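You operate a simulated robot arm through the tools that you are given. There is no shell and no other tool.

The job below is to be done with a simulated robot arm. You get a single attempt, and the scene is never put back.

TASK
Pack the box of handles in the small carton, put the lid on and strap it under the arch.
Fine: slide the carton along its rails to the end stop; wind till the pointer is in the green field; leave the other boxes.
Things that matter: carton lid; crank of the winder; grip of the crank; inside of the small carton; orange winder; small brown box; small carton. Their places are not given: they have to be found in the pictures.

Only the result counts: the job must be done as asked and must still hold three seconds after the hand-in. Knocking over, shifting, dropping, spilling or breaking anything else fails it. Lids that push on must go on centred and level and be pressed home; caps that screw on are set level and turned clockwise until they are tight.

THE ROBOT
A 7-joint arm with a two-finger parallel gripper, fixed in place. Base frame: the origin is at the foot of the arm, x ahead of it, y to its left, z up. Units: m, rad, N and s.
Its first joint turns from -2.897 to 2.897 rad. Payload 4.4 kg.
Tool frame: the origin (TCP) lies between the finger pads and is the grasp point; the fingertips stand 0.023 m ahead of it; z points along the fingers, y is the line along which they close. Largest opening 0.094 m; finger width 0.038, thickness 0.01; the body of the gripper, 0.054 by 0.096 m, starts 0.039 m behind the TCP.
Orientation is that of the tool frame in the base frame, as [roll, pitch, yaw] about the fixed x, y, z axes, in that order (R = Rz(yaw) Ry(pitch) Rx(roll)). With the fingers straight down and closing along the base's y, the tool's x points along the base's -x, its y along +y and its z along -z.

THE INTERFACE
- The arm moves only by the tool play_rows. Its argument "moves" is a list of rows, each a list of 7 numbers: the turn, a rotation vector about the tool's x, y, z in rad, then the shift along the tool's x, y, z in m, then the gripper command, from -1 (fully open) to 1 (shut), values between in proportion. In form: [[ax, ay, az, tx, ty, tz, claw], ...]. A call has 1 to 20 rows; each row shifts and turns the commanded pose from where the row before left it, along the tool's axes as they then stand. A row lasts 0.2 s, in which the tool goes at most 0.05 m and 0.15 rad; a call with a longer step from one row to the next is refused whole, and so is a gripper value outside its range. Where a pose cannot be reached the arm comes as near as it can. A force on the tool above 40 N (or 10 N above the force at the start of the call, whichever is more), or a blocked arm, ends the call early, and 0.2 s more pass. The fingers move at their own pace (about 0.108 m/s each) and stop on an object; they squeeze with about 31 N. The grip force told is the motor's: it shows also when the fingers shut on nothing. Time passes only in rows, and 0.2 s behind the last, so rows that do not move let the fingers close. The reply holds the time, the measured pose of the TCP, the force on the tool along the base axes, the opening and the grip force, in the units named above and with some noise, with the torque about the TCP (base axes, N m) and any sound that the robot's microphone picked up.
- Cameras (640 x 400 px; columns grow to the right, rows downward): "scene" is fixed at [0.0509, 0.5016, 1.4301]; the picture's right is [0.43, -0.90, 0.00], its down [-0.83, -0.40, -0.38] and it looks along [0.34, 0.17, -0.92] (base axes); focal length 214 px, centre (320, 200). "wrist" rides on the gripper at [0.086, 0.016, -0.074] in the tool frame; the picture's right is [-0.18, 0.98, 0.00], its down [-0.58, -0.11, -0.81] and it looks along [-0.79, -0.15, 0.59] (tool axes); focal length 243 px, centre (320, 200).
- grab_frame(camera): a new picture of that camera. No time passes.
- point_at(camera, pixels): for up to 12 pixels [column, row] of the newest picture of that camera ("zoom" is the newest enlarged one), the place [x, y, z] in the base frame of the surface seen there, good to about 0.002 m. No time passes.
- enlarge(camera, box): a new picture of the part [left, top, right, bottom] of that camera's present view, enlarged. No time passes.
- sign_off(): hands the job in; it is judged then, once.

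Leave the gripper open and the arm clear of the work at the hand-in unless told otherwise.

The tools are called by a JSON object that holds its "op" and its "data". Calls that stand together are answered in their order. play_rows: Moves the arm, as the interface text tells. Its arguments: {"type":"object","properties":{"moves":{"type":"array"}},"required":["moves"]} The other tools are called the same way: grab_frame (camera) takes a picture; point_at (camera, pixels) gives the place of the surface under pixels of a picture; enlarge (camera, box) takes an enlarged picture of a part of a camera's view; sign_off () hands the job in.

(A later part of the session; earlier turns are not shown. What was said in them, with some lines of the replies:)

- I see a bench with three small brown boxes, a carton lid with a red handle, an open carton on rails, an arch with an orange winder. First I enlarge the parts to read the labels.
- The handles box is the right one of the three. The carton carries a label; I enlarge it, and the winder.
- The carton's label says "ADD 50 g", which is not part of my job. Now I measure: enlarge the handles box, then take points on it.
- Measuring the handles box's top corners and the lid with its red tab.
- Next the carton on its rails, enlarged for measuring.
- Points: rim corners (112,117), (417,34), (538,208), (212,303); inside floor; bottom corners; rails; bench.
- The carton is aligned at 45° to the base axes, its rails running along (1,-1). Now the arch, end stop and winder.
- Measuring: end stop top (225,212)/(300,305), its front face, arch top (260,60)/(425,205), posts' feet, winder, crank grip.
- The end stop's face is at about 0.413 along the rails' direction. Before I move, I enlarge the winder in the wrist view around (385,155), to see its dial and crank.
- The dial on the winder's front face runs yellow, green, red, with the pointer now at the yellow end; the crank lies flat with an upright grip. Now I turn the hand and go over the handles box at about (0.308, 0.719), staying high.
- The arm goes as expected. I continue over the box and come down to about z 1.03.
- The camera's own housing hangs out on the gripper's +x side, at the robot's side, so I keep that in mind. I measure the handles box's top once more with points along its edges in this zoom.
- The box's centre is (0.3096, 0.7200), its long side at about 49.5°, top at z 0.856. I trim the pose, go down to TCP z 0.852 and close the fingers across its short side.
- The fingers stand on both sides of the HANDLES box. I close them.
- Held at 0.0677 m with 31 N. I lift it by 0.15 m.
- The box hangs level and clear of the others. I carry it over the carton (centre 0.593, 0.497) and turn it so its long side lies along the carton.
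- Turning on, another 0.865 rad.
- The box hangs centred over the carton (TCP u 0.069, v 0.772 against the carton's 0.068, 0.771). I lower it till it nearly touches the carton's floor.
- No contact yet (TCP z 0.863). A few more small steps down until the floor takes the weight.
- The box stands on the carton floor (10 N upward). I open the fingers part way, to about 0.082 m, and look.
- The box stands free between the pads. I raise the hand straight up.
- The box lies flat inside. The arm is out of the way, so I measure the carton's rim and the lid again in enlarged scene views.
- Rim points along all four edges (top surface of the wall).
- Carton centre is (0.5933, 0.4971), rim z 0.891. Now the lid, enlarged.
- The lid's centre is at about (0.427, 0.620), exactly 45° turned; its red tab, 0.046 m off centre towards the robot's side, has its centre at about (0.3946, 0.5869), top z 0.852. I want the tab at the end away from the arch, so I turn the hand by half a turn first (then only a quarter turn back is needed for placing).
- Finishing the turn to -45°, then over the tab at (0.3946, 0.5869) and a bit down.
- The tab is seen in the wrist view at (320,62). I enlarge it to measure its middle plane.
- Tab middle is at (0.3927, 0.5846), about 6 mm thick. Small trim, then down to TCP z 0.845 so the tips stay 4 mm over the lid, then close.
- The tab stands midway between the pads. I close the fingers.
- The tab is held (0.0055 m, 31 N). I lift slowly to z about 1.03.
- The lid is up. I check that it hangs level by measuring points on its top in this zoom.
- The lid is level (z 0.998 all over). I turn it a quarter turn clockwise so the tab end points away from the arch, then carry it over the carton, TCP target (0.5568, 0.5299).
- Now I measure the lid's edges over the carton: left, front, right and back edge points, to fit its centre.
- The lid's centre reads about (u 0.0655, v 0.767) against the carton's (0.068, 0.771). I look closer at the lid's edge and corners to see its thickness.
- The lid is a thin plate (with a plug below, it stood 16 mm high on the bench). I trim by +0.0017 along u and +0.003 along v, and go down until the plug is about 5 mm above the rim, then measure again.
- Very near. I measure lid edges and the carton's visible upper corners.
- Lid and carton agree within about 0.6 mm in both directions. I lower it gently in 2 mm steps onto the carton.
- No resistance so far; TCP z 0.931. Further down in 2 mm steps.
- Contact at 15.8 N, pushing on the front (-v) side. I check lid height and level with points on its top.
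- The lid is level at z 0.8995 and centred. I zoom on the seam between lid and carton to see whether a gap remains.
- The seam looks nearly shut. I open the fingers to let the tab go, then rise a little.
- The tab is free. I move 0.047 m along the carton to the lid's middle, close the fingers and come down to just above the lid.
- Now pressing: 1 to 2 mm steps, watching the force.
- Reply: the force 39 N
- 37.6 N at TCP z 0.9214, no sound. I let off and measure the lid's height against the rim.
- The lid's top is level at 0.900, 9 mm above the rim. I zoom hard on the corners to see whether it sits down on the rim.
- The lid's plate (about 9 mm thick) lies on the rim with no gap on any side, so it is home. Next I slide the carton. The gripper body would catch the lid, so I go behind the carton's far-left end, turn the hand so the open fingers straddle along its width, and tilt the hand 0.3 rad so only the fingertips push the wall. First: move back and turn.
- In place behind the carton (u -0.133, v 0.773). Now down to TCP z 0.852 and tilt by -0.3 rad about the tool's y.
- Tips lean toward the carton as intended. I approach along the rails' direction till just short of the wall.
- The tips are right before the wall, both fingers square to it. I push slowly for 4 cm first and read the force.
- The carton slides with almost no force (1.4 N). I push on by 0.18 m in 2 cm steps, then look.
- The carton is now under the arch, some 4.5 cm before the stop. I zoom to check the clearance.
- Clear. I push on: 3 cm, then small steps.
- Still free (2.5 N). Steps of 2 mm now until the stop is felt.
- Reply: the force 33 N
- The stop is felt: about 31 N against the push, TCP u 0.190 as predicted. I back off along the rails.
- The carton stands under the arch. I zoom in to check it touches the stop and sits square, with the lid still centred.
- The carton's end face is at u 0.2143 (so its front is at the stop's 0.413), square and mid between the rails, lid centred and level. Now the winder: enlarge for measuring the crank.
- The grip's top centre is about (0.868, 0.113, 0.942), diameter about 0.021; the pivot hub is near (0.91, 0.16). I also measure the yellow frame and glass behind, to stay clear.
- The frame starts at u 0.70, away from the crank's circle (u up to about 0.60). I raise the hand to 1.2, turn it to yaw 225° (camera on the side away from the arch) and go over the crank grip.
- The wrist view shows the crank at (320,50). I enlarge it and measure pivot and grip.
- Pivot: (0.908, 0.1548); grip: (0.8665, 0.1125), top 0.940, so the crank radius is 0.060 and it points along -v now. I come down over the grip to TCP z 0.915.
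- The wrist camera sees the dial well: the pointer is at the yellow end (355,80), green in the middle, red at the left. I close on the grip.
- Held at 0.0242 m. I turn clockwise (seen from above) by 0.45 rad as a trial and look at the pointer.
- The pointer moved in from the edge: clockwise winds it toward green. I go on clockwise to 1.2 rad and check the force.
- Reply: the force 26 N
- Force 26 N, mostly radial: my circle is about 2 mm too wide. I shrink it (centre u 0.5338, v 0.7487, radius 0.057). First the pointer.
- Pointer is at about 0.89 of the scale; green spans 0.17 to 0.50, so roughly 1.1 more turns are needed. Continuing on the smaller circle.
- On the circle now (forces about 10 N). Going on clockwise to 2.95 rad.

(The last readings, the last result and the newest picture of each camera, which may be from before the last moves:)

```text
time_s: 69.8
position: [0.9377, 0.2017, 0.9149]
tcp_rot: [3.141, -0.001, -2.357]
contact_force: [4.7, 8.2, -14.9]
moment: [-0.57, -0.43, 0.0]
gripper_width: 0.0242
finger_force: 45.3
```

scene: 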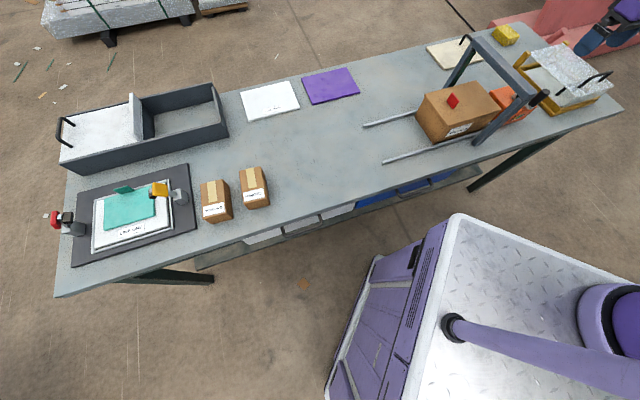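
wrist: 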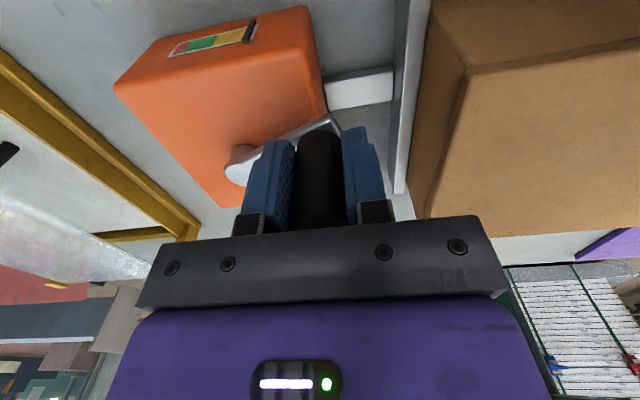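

Slight outward force; I shift the centre 1 mm in +v (R 0.0575) and go on to 3.95 rad.

{"op": "play_rows", "data": {"moves": [[0, 0, 0, -0.00234, -0.01423, 0, 1], [0, 0, 0, 0.00261, -0.01409, 0, 1], [0, 0, 0, 0.00602, -0.01302, 0, 1], [0, 0, 0, 0.00906, -0.01111, 0, 1], [0, 0, 0, 0, 0, 0, 1]]}}

{"op": "grab_frame", "data": {"camera": "wrist"}}

```text
time_s: 71.0
position: [0.9655, 0.1514, 0.9134]
tcp_rot: [-3.139, 0.001, -2.36]
contact_force: [13.0, -0.8, -0.7]
moment: [0.52, 0.62, -0.02]
gripper_width: 0.0241
finger_force: 44.5
```

```text
taken
```

wrist: 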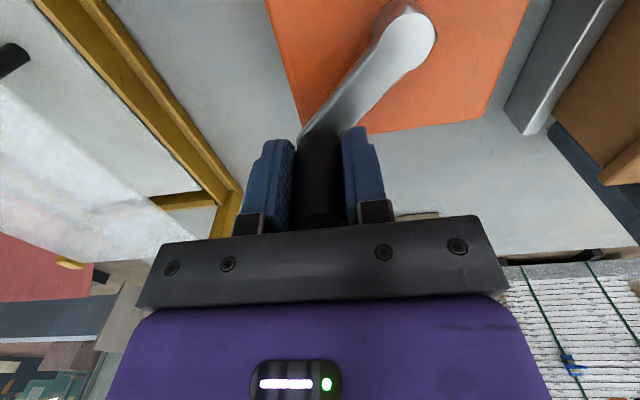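

Following well (3.95 rad done). On to 5.2 rad, then read the dial.

{"op": "play_rows", "data": {"moves": [[0, 0, 0, 0.01152, -0.00854, 0, 1], [0, 0, 0, 0.01328, -0.00541, 0, 1], [0, 0, 0, 0.0142, -0.00197, 0, 1], [0, 0, 0, 0.01425, 0.00162, 0, 1], [0, 0, 0, 0.0134, 0.00508, 0, 1], [0, 0, 0, 0, 0, 0, 1]]}}

{"op": "grab_frame", "data": {"camera": "wrist"}}

{"op": "enlarge", "data": {"camera": "scene", "box": [470, 60, 570, 140]}}

```text
time_s: 72.4
position: [0.9244, 0.0971, 0.9146]
tcp_rot: [-3.14, 0.0, -2.358]
contact_force: [4.4, -19.9, 28.0]
moment: [0.22, 0.88, 0.03]
gripper_width: 0.0241
finger_force: 45.1
```

```text
taken
```

wrist: 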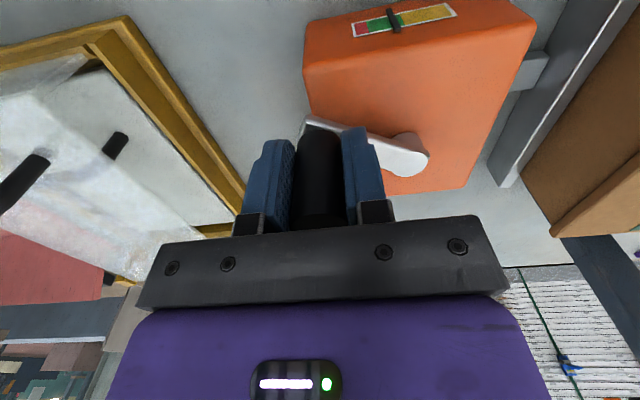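

```text
5.00 times, centred on (520, 100) of scene
```

zoom: 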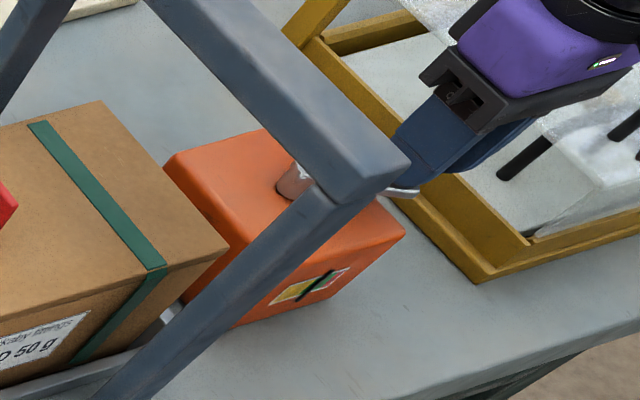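

A green strap now lies over the carton, and the pointer is already in the green field. I enlarge the dial.

{"op": "enlarge", "data": {"camera": "wrist", "box": [335, 0, 475, 50]}}

{"op": "enlarge", "data": {"camera": "scene", "box": [505, 100, 550, 130]}}

```text
4.57 times, centred on (405, 25) of wrist
```

zoom: 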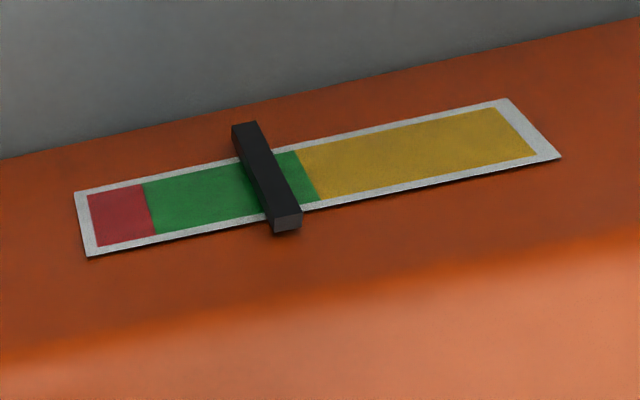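

```text
13.33 times, centred on (528, 115) of scene
```

zoom: 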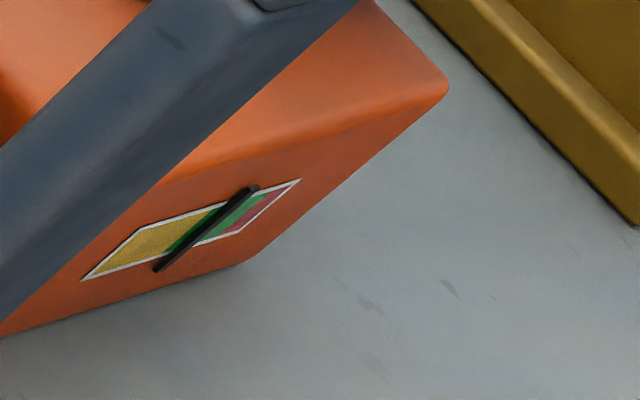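

Pointer inside green, on the side toward yellow. I wind another 0.5 rad clockwise to bring it to the middle of the green, with a 1 mm wider radius here (radial force 20 N).

{"op": "play_rows", "data": {"moves": [[0, 0, 0, 0.01254, 0.00736, 0, 1], [0, 0, 0, 0.00952, 0.01111, 0, 1], [0, 0, 0, 0, 0, 0, 1]]}}

{"op": "grab_frame", "data": {"camera": "wrist"}}

{"op": "enlarge", "data": {"camera": "scene", "box": [505, 100, 550, 130]}}

```text
time_s: 73.2
position: [0.8913, 0.0969, 0.9147]
tcp_rot: [-3.141, -0.001, -2.356]
contact_force: [-3.8, -11.3, 27.8]
moment: [-0.41, -0.6, 0.0]
gripper_width: 0.0243
finger_force: 44.7
```

```text
taken
```

wrist: 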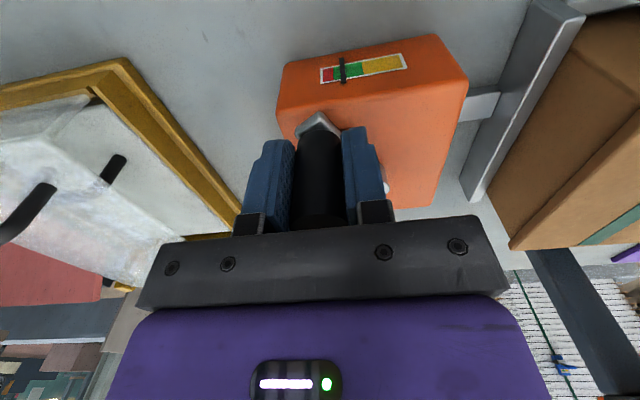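

```text
13.33 times, centred on (528, 115) of scene
```

zoom: 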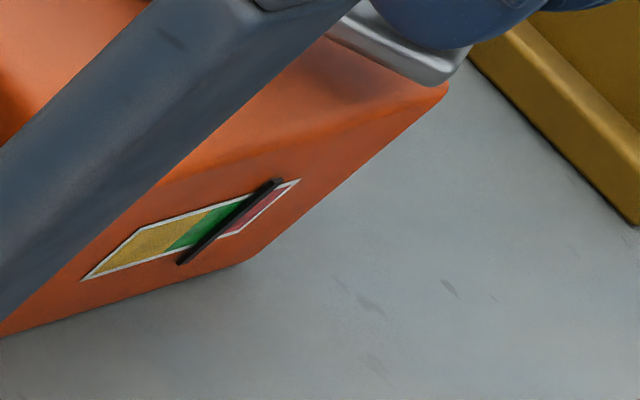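

From the scene camera the pointer stands off the face, so parallax matters. I enlarge the dial in the wrist view and measure the pointer's and the fields' places.

{"op": "enlarge", "data": {"camera": "wrist", "box": [310, 45, 420, 95]}}

```text
5.82 times, centred on (365, 70) of wrist
```

zoom: 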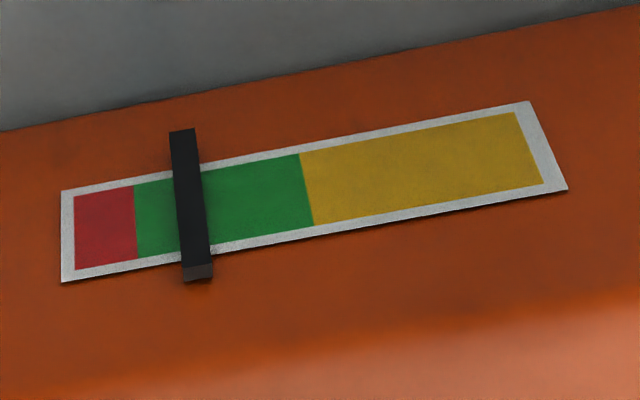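

{"op": "point_at", "data": {"camera": "zoom", "pixels": [[135, 220], [137, 215], [305, 190], [307, 185], [180, 200], [205, 200], [190, 160], [195, 240], [197, 270], [78, 230], [540, 150], [192, 200]]}}

{"op": "enlarge", "data": {"camera": "wrist", "box": [310, 45, 420, 95]}}

{"op": "point_at", "data": {"camera": "zoom", "pixels": [[134, 200], [136, 240], [303, 170], [310, 210], [188, 180], [194, 220], [184, 150], [200, 255], [170, 220], [215, 220], [250, 200], [100, 230]]}}

```text
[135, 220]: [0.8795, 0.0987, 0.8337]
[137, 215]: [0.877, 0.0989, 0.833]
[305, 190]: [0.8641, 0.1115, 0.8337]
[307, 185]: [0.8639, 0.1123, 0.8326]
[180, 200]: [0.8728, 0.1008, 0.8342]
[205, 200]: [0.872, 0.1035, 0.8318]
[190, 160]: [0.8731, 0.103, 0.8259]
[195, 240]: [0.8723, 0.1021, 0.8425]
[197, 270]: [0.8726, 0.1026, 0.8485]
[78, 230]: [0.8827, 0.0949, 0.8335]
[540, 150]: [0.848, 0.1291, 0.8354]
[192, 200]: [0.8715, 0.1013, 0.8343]
```

```text
5.82 times, centred on (365, 70) of wrist
```

zoom: 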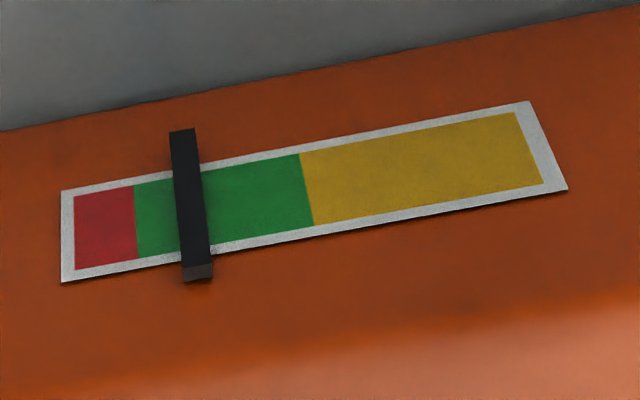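

```text
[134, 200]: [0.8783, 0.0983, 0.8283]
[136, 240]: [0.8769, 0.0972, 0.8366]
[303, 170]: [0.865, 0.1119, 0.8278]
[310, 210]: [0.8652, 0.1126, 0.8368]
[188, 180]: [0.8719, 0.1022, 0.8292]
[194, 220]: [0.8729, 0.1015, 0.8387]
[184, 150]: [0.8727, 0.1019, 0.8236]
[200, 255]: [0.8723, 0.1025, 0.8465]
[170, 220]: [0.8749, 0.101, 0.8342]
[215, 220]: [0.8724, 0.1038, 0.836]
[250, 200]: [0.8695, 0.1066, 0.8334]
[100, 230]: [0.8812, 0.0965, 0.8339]
```

Measured along u: green runs 0.532 to 0.5513, the pointer is at 0.5446 — well inside the green. I stop winding and open the fingers.

{"op": "play_rows", "data": {"moves": [[0, 0, 0, 0, 0, 0, 0], [0, 0, 0, 0, 0, 0, -1], [0, 0, 0, 0, 0, 0, -1], [0, 0, 0, 0, 0, 0, -1]]}}

{"op": "grab_frame", "data": {"camera": "wrist"}}

```text
time_s: 74.2
position: [0.8934, 0.0958, 0.9138]
tcp_rot: [3.141, 0.0, -2.358]
contact_force: [0.9, 0.1, -0.7]
moment: [0.01, 0.02, -0.01]
gripper_width: 0.0939
finger_force: 0.1
```

```text
taken
```

wrist: 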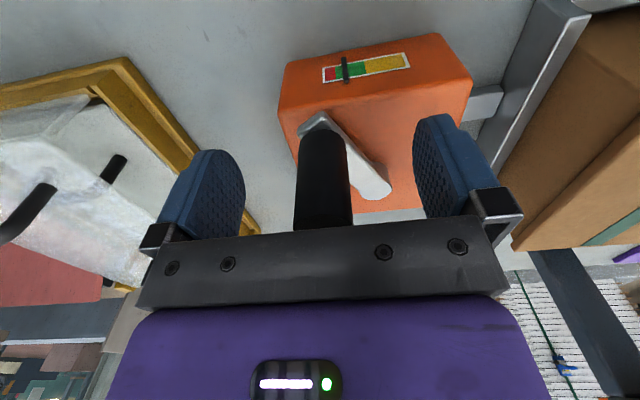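

The pointer stays in green with the grip free. I lift the hand straight up clear of the winder.

{"op": "play_rows", "data": {"moves": [[0, 0, 0, 0, 0, -0.02, -1], [0, 0, 0, 0, 0, -0.04, -1], [0, 0, 0, 0, 0, -0.045, -1], [0, 0, 0, 0, 0, -0.045, -1], [0, 0, 0, 0, 0, -0.045, -1], [0, 0, 0, 0, 0, -0.045, -1], [0, 0, 0, 0, 0, -0.04, -1], [0, 0, 0, 0, 0, 0, -1]]}}

{"op": "grab_frame", "data": {"camera": "scene"}}

{"op": "enlarge", "data": {"camera": "scene", "box": [405, 60, 545, 150]}}

```text
time_s: 76.0
position: [0.8953, 0.0953, 1.1951]
tcp_rot: [3.141, 0.0, -2.359]
contact_force: [0.0, -0.7, 0.3]
moment: [-0.04, 0.03, 0.01]
gripper_width: 0.0941
finger_force: 0.1
```

```text
taken
```

scene: 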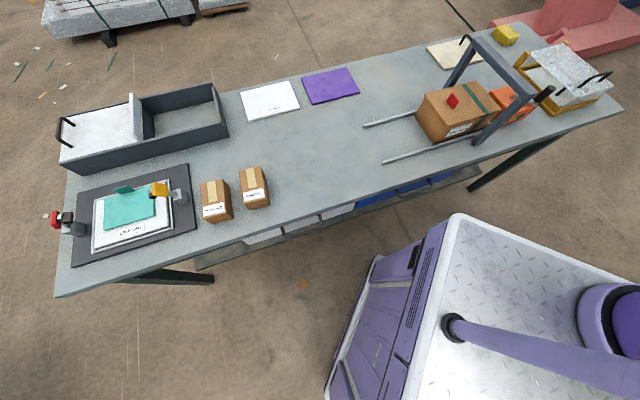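

```text
4.44 times, centred on (475, 105) of scene
```

zoom: 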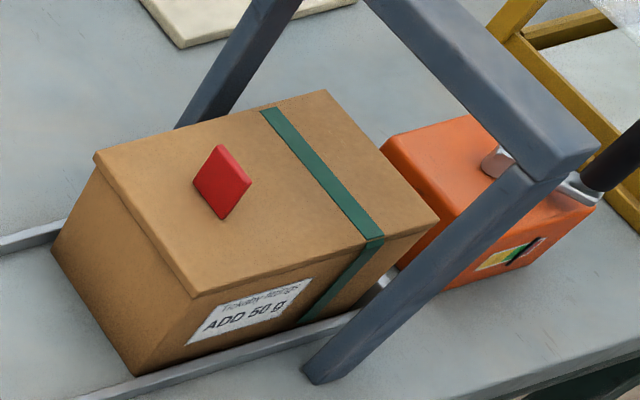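

The strap lies over the carton, the lid is on. I check once more: carton end face, lid height, and the dial.

{"op": "point_at", "data": {"camera": "zoom", "pixels": [[98, 157], [325, 94], [434, 220], [194, 290], [130, 200], [300, 255], [250, 200], [410, 195], [90, 190], [150, 255], [70, 235], [140, 360]]}}

{"op": "grab_frame", "data": {"camera": "wrist"}}

{"op": "enlarge", "data": {"camera": "scene", "box": [505, 100, 550, 130]}}

```text
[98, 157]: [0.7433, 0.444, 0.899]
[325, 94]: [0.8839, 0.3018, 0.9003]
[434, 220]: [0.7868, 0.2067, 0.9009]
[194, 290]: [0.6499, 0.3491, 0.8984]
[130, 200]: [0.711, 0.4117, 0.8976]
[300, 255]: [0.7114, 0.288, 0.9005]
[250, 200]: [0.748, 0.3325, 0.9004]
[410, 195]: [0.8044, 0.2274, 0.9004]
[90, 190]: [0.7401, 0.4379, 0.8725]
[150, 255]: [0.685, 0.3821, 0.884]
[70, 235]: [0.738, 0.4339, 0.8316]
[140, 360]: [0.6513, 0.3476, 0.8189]
```

```text
taken
```

wrist: 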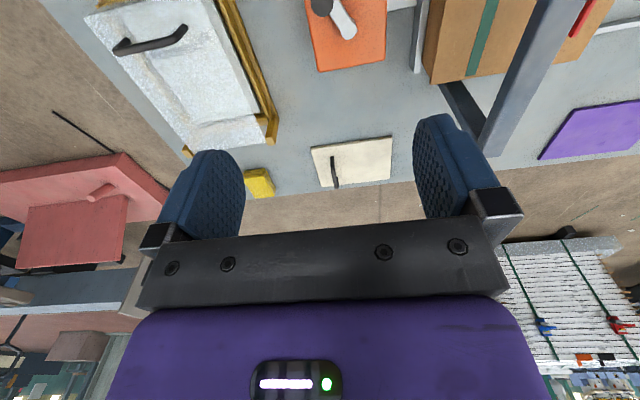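

```text
13.33 times, centred on (528, 115) of scene
```

zoom: 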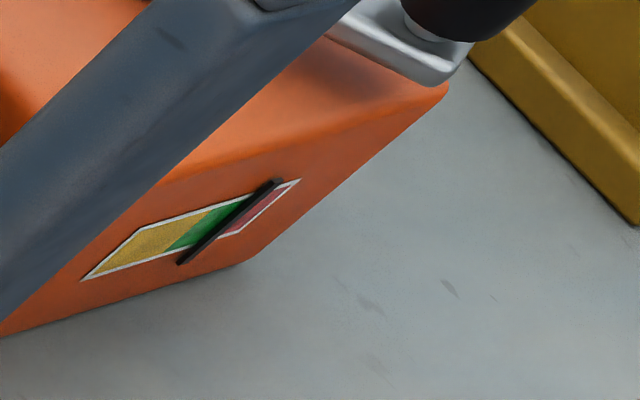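

The pointer is unchanged and the carton hasn't moved. I look at the stop and the carton's front face from the wrist view.

{"op": "enlarge", "data": {"camera": "wrist", "box": [380, 0, 480, 80]}}

```text
5.00 times, centred on (430, 40) of wrist
```

zoom: 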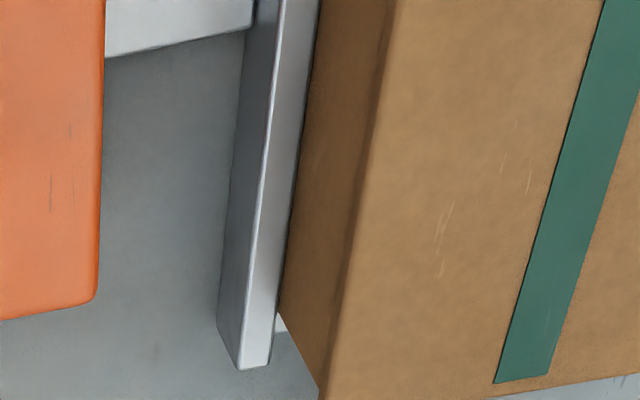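

{"op": "point_at", "data": {"camera": "zoom", "pixels": [[275, 285], [283, 285], [290, 200], [302, 200], [318, 200], [340, 200], [268, 200], [310, 100], [322, 100], [375, 150], [355, 250], [300, 320]]}}

```text
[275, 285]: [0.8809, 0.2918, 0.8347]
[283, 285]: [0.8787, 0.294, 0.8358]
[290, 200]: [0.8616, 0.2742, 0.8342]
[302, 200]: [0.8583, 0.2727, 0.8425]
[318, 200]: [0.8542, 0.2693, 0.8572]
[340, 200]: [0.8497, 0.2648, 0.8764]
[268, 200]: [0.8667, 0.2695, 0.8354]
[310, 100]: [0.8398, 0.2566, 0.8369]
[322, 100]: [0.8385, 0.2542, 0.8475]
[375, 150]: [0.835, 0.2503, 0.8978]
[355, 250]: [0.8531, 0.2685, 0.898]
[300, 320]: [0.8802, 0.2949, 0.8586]
```

The carton's face (u 0.4136) rests at the stop (u 0.4135). All is done; I draw the arm back, open and clear, and let a few seconds pass to see that it holds.

{"op": "play_rows", "data": {"moves": [[0, 0, 0, 0.0343, 0.0263, 0, -1], [0, 0, 0, 0.0343, 0.0263, 0, -1], [0, 0, 0, 0.0343, 0.0263, 0, -1], [0, 0, 0, 0.0343, 0.0263, 0, -1], [0, 0, 0, 0.0343, 0.0263, 0, -1], [0, 0, 0, 0.0343, 0.0263, 0, -1], [0, 0, 0, 0.0343, 0.0263, 0, -1], [0, 0, 0, 0, 0, 0, -1], [0, 0, 0, 0, 0, 0, -1], [0, 0, 0, 0, 0, 0, -1], [0, 0, 0, 0, 0, 0, -1], [0, 0, 0, 0, 0, 0, -1], [0, 0, 0, 0, 0, 0, -1], [0, 0, 0, 0, 0, 0, -1], [0, 0, 0, 0, 0, 0, -1]]}}

{"op": "grab_frame", "data": {"camera": "scene"}}

{"op": "enlarge", "data": {"camera": "scene", "box": [405, 60, 555, 150]}}

```text
time_s: 79.2
position: [0.5944, 0.0542, 1.1941]
tcp_rot: [3.141, 0.001, -2.359]
contact_force: [0.8, 0.9, 0.1]
moment: [0.02, -0.02, -0.01]
gripper_width: 0.094
finger_force: 0.0
```

```text
taken
```

scene: 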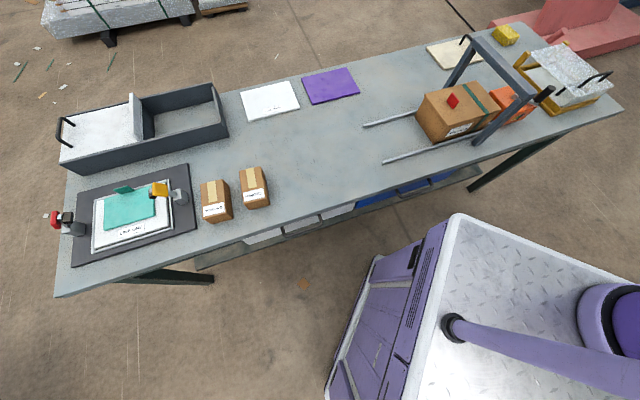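

```text
4.27 times, centred on (480, 105) of scene
```

zoom: 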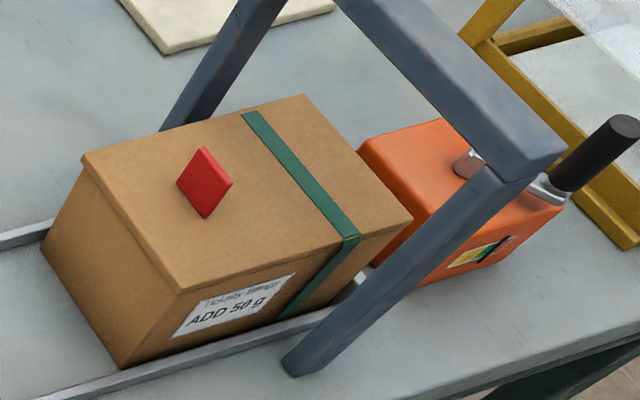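

Everything holds: the handles box is in the carton, the lid is on and level, the carton is at the stop under the strap, the pointer is in green, the other boxes are untouched, and the arm is clear with the gripper open. I hand in.

{"op": "sign_off", "data": {}}

```text
The job is handed in.
```

The box of handles is packed in the small carton, the lid is on, and the carton is strapped under the arch. I've handed the job in.

- **Lid:** it sits level on the rim with no visible gap. I pressed it down at its middle with about 38 N. It is centred to within about 2 mm, with the red tab at the end away from the arch.
- **Carton:** it slid along the rails to the end stop, and its front face measures as touching the stop.
- **Winder:** I turned the crank clockwise a little under one full turn. The pointer is inside the green field, slightly past its middle towards red, and it stayed there after I let go of the crank.
- **Other boxes:** the screws and hinges boxes are where they were.

The carton's label reads "ADD 50 g". That wasn't part of your instructions, so I added nothing to the carton.
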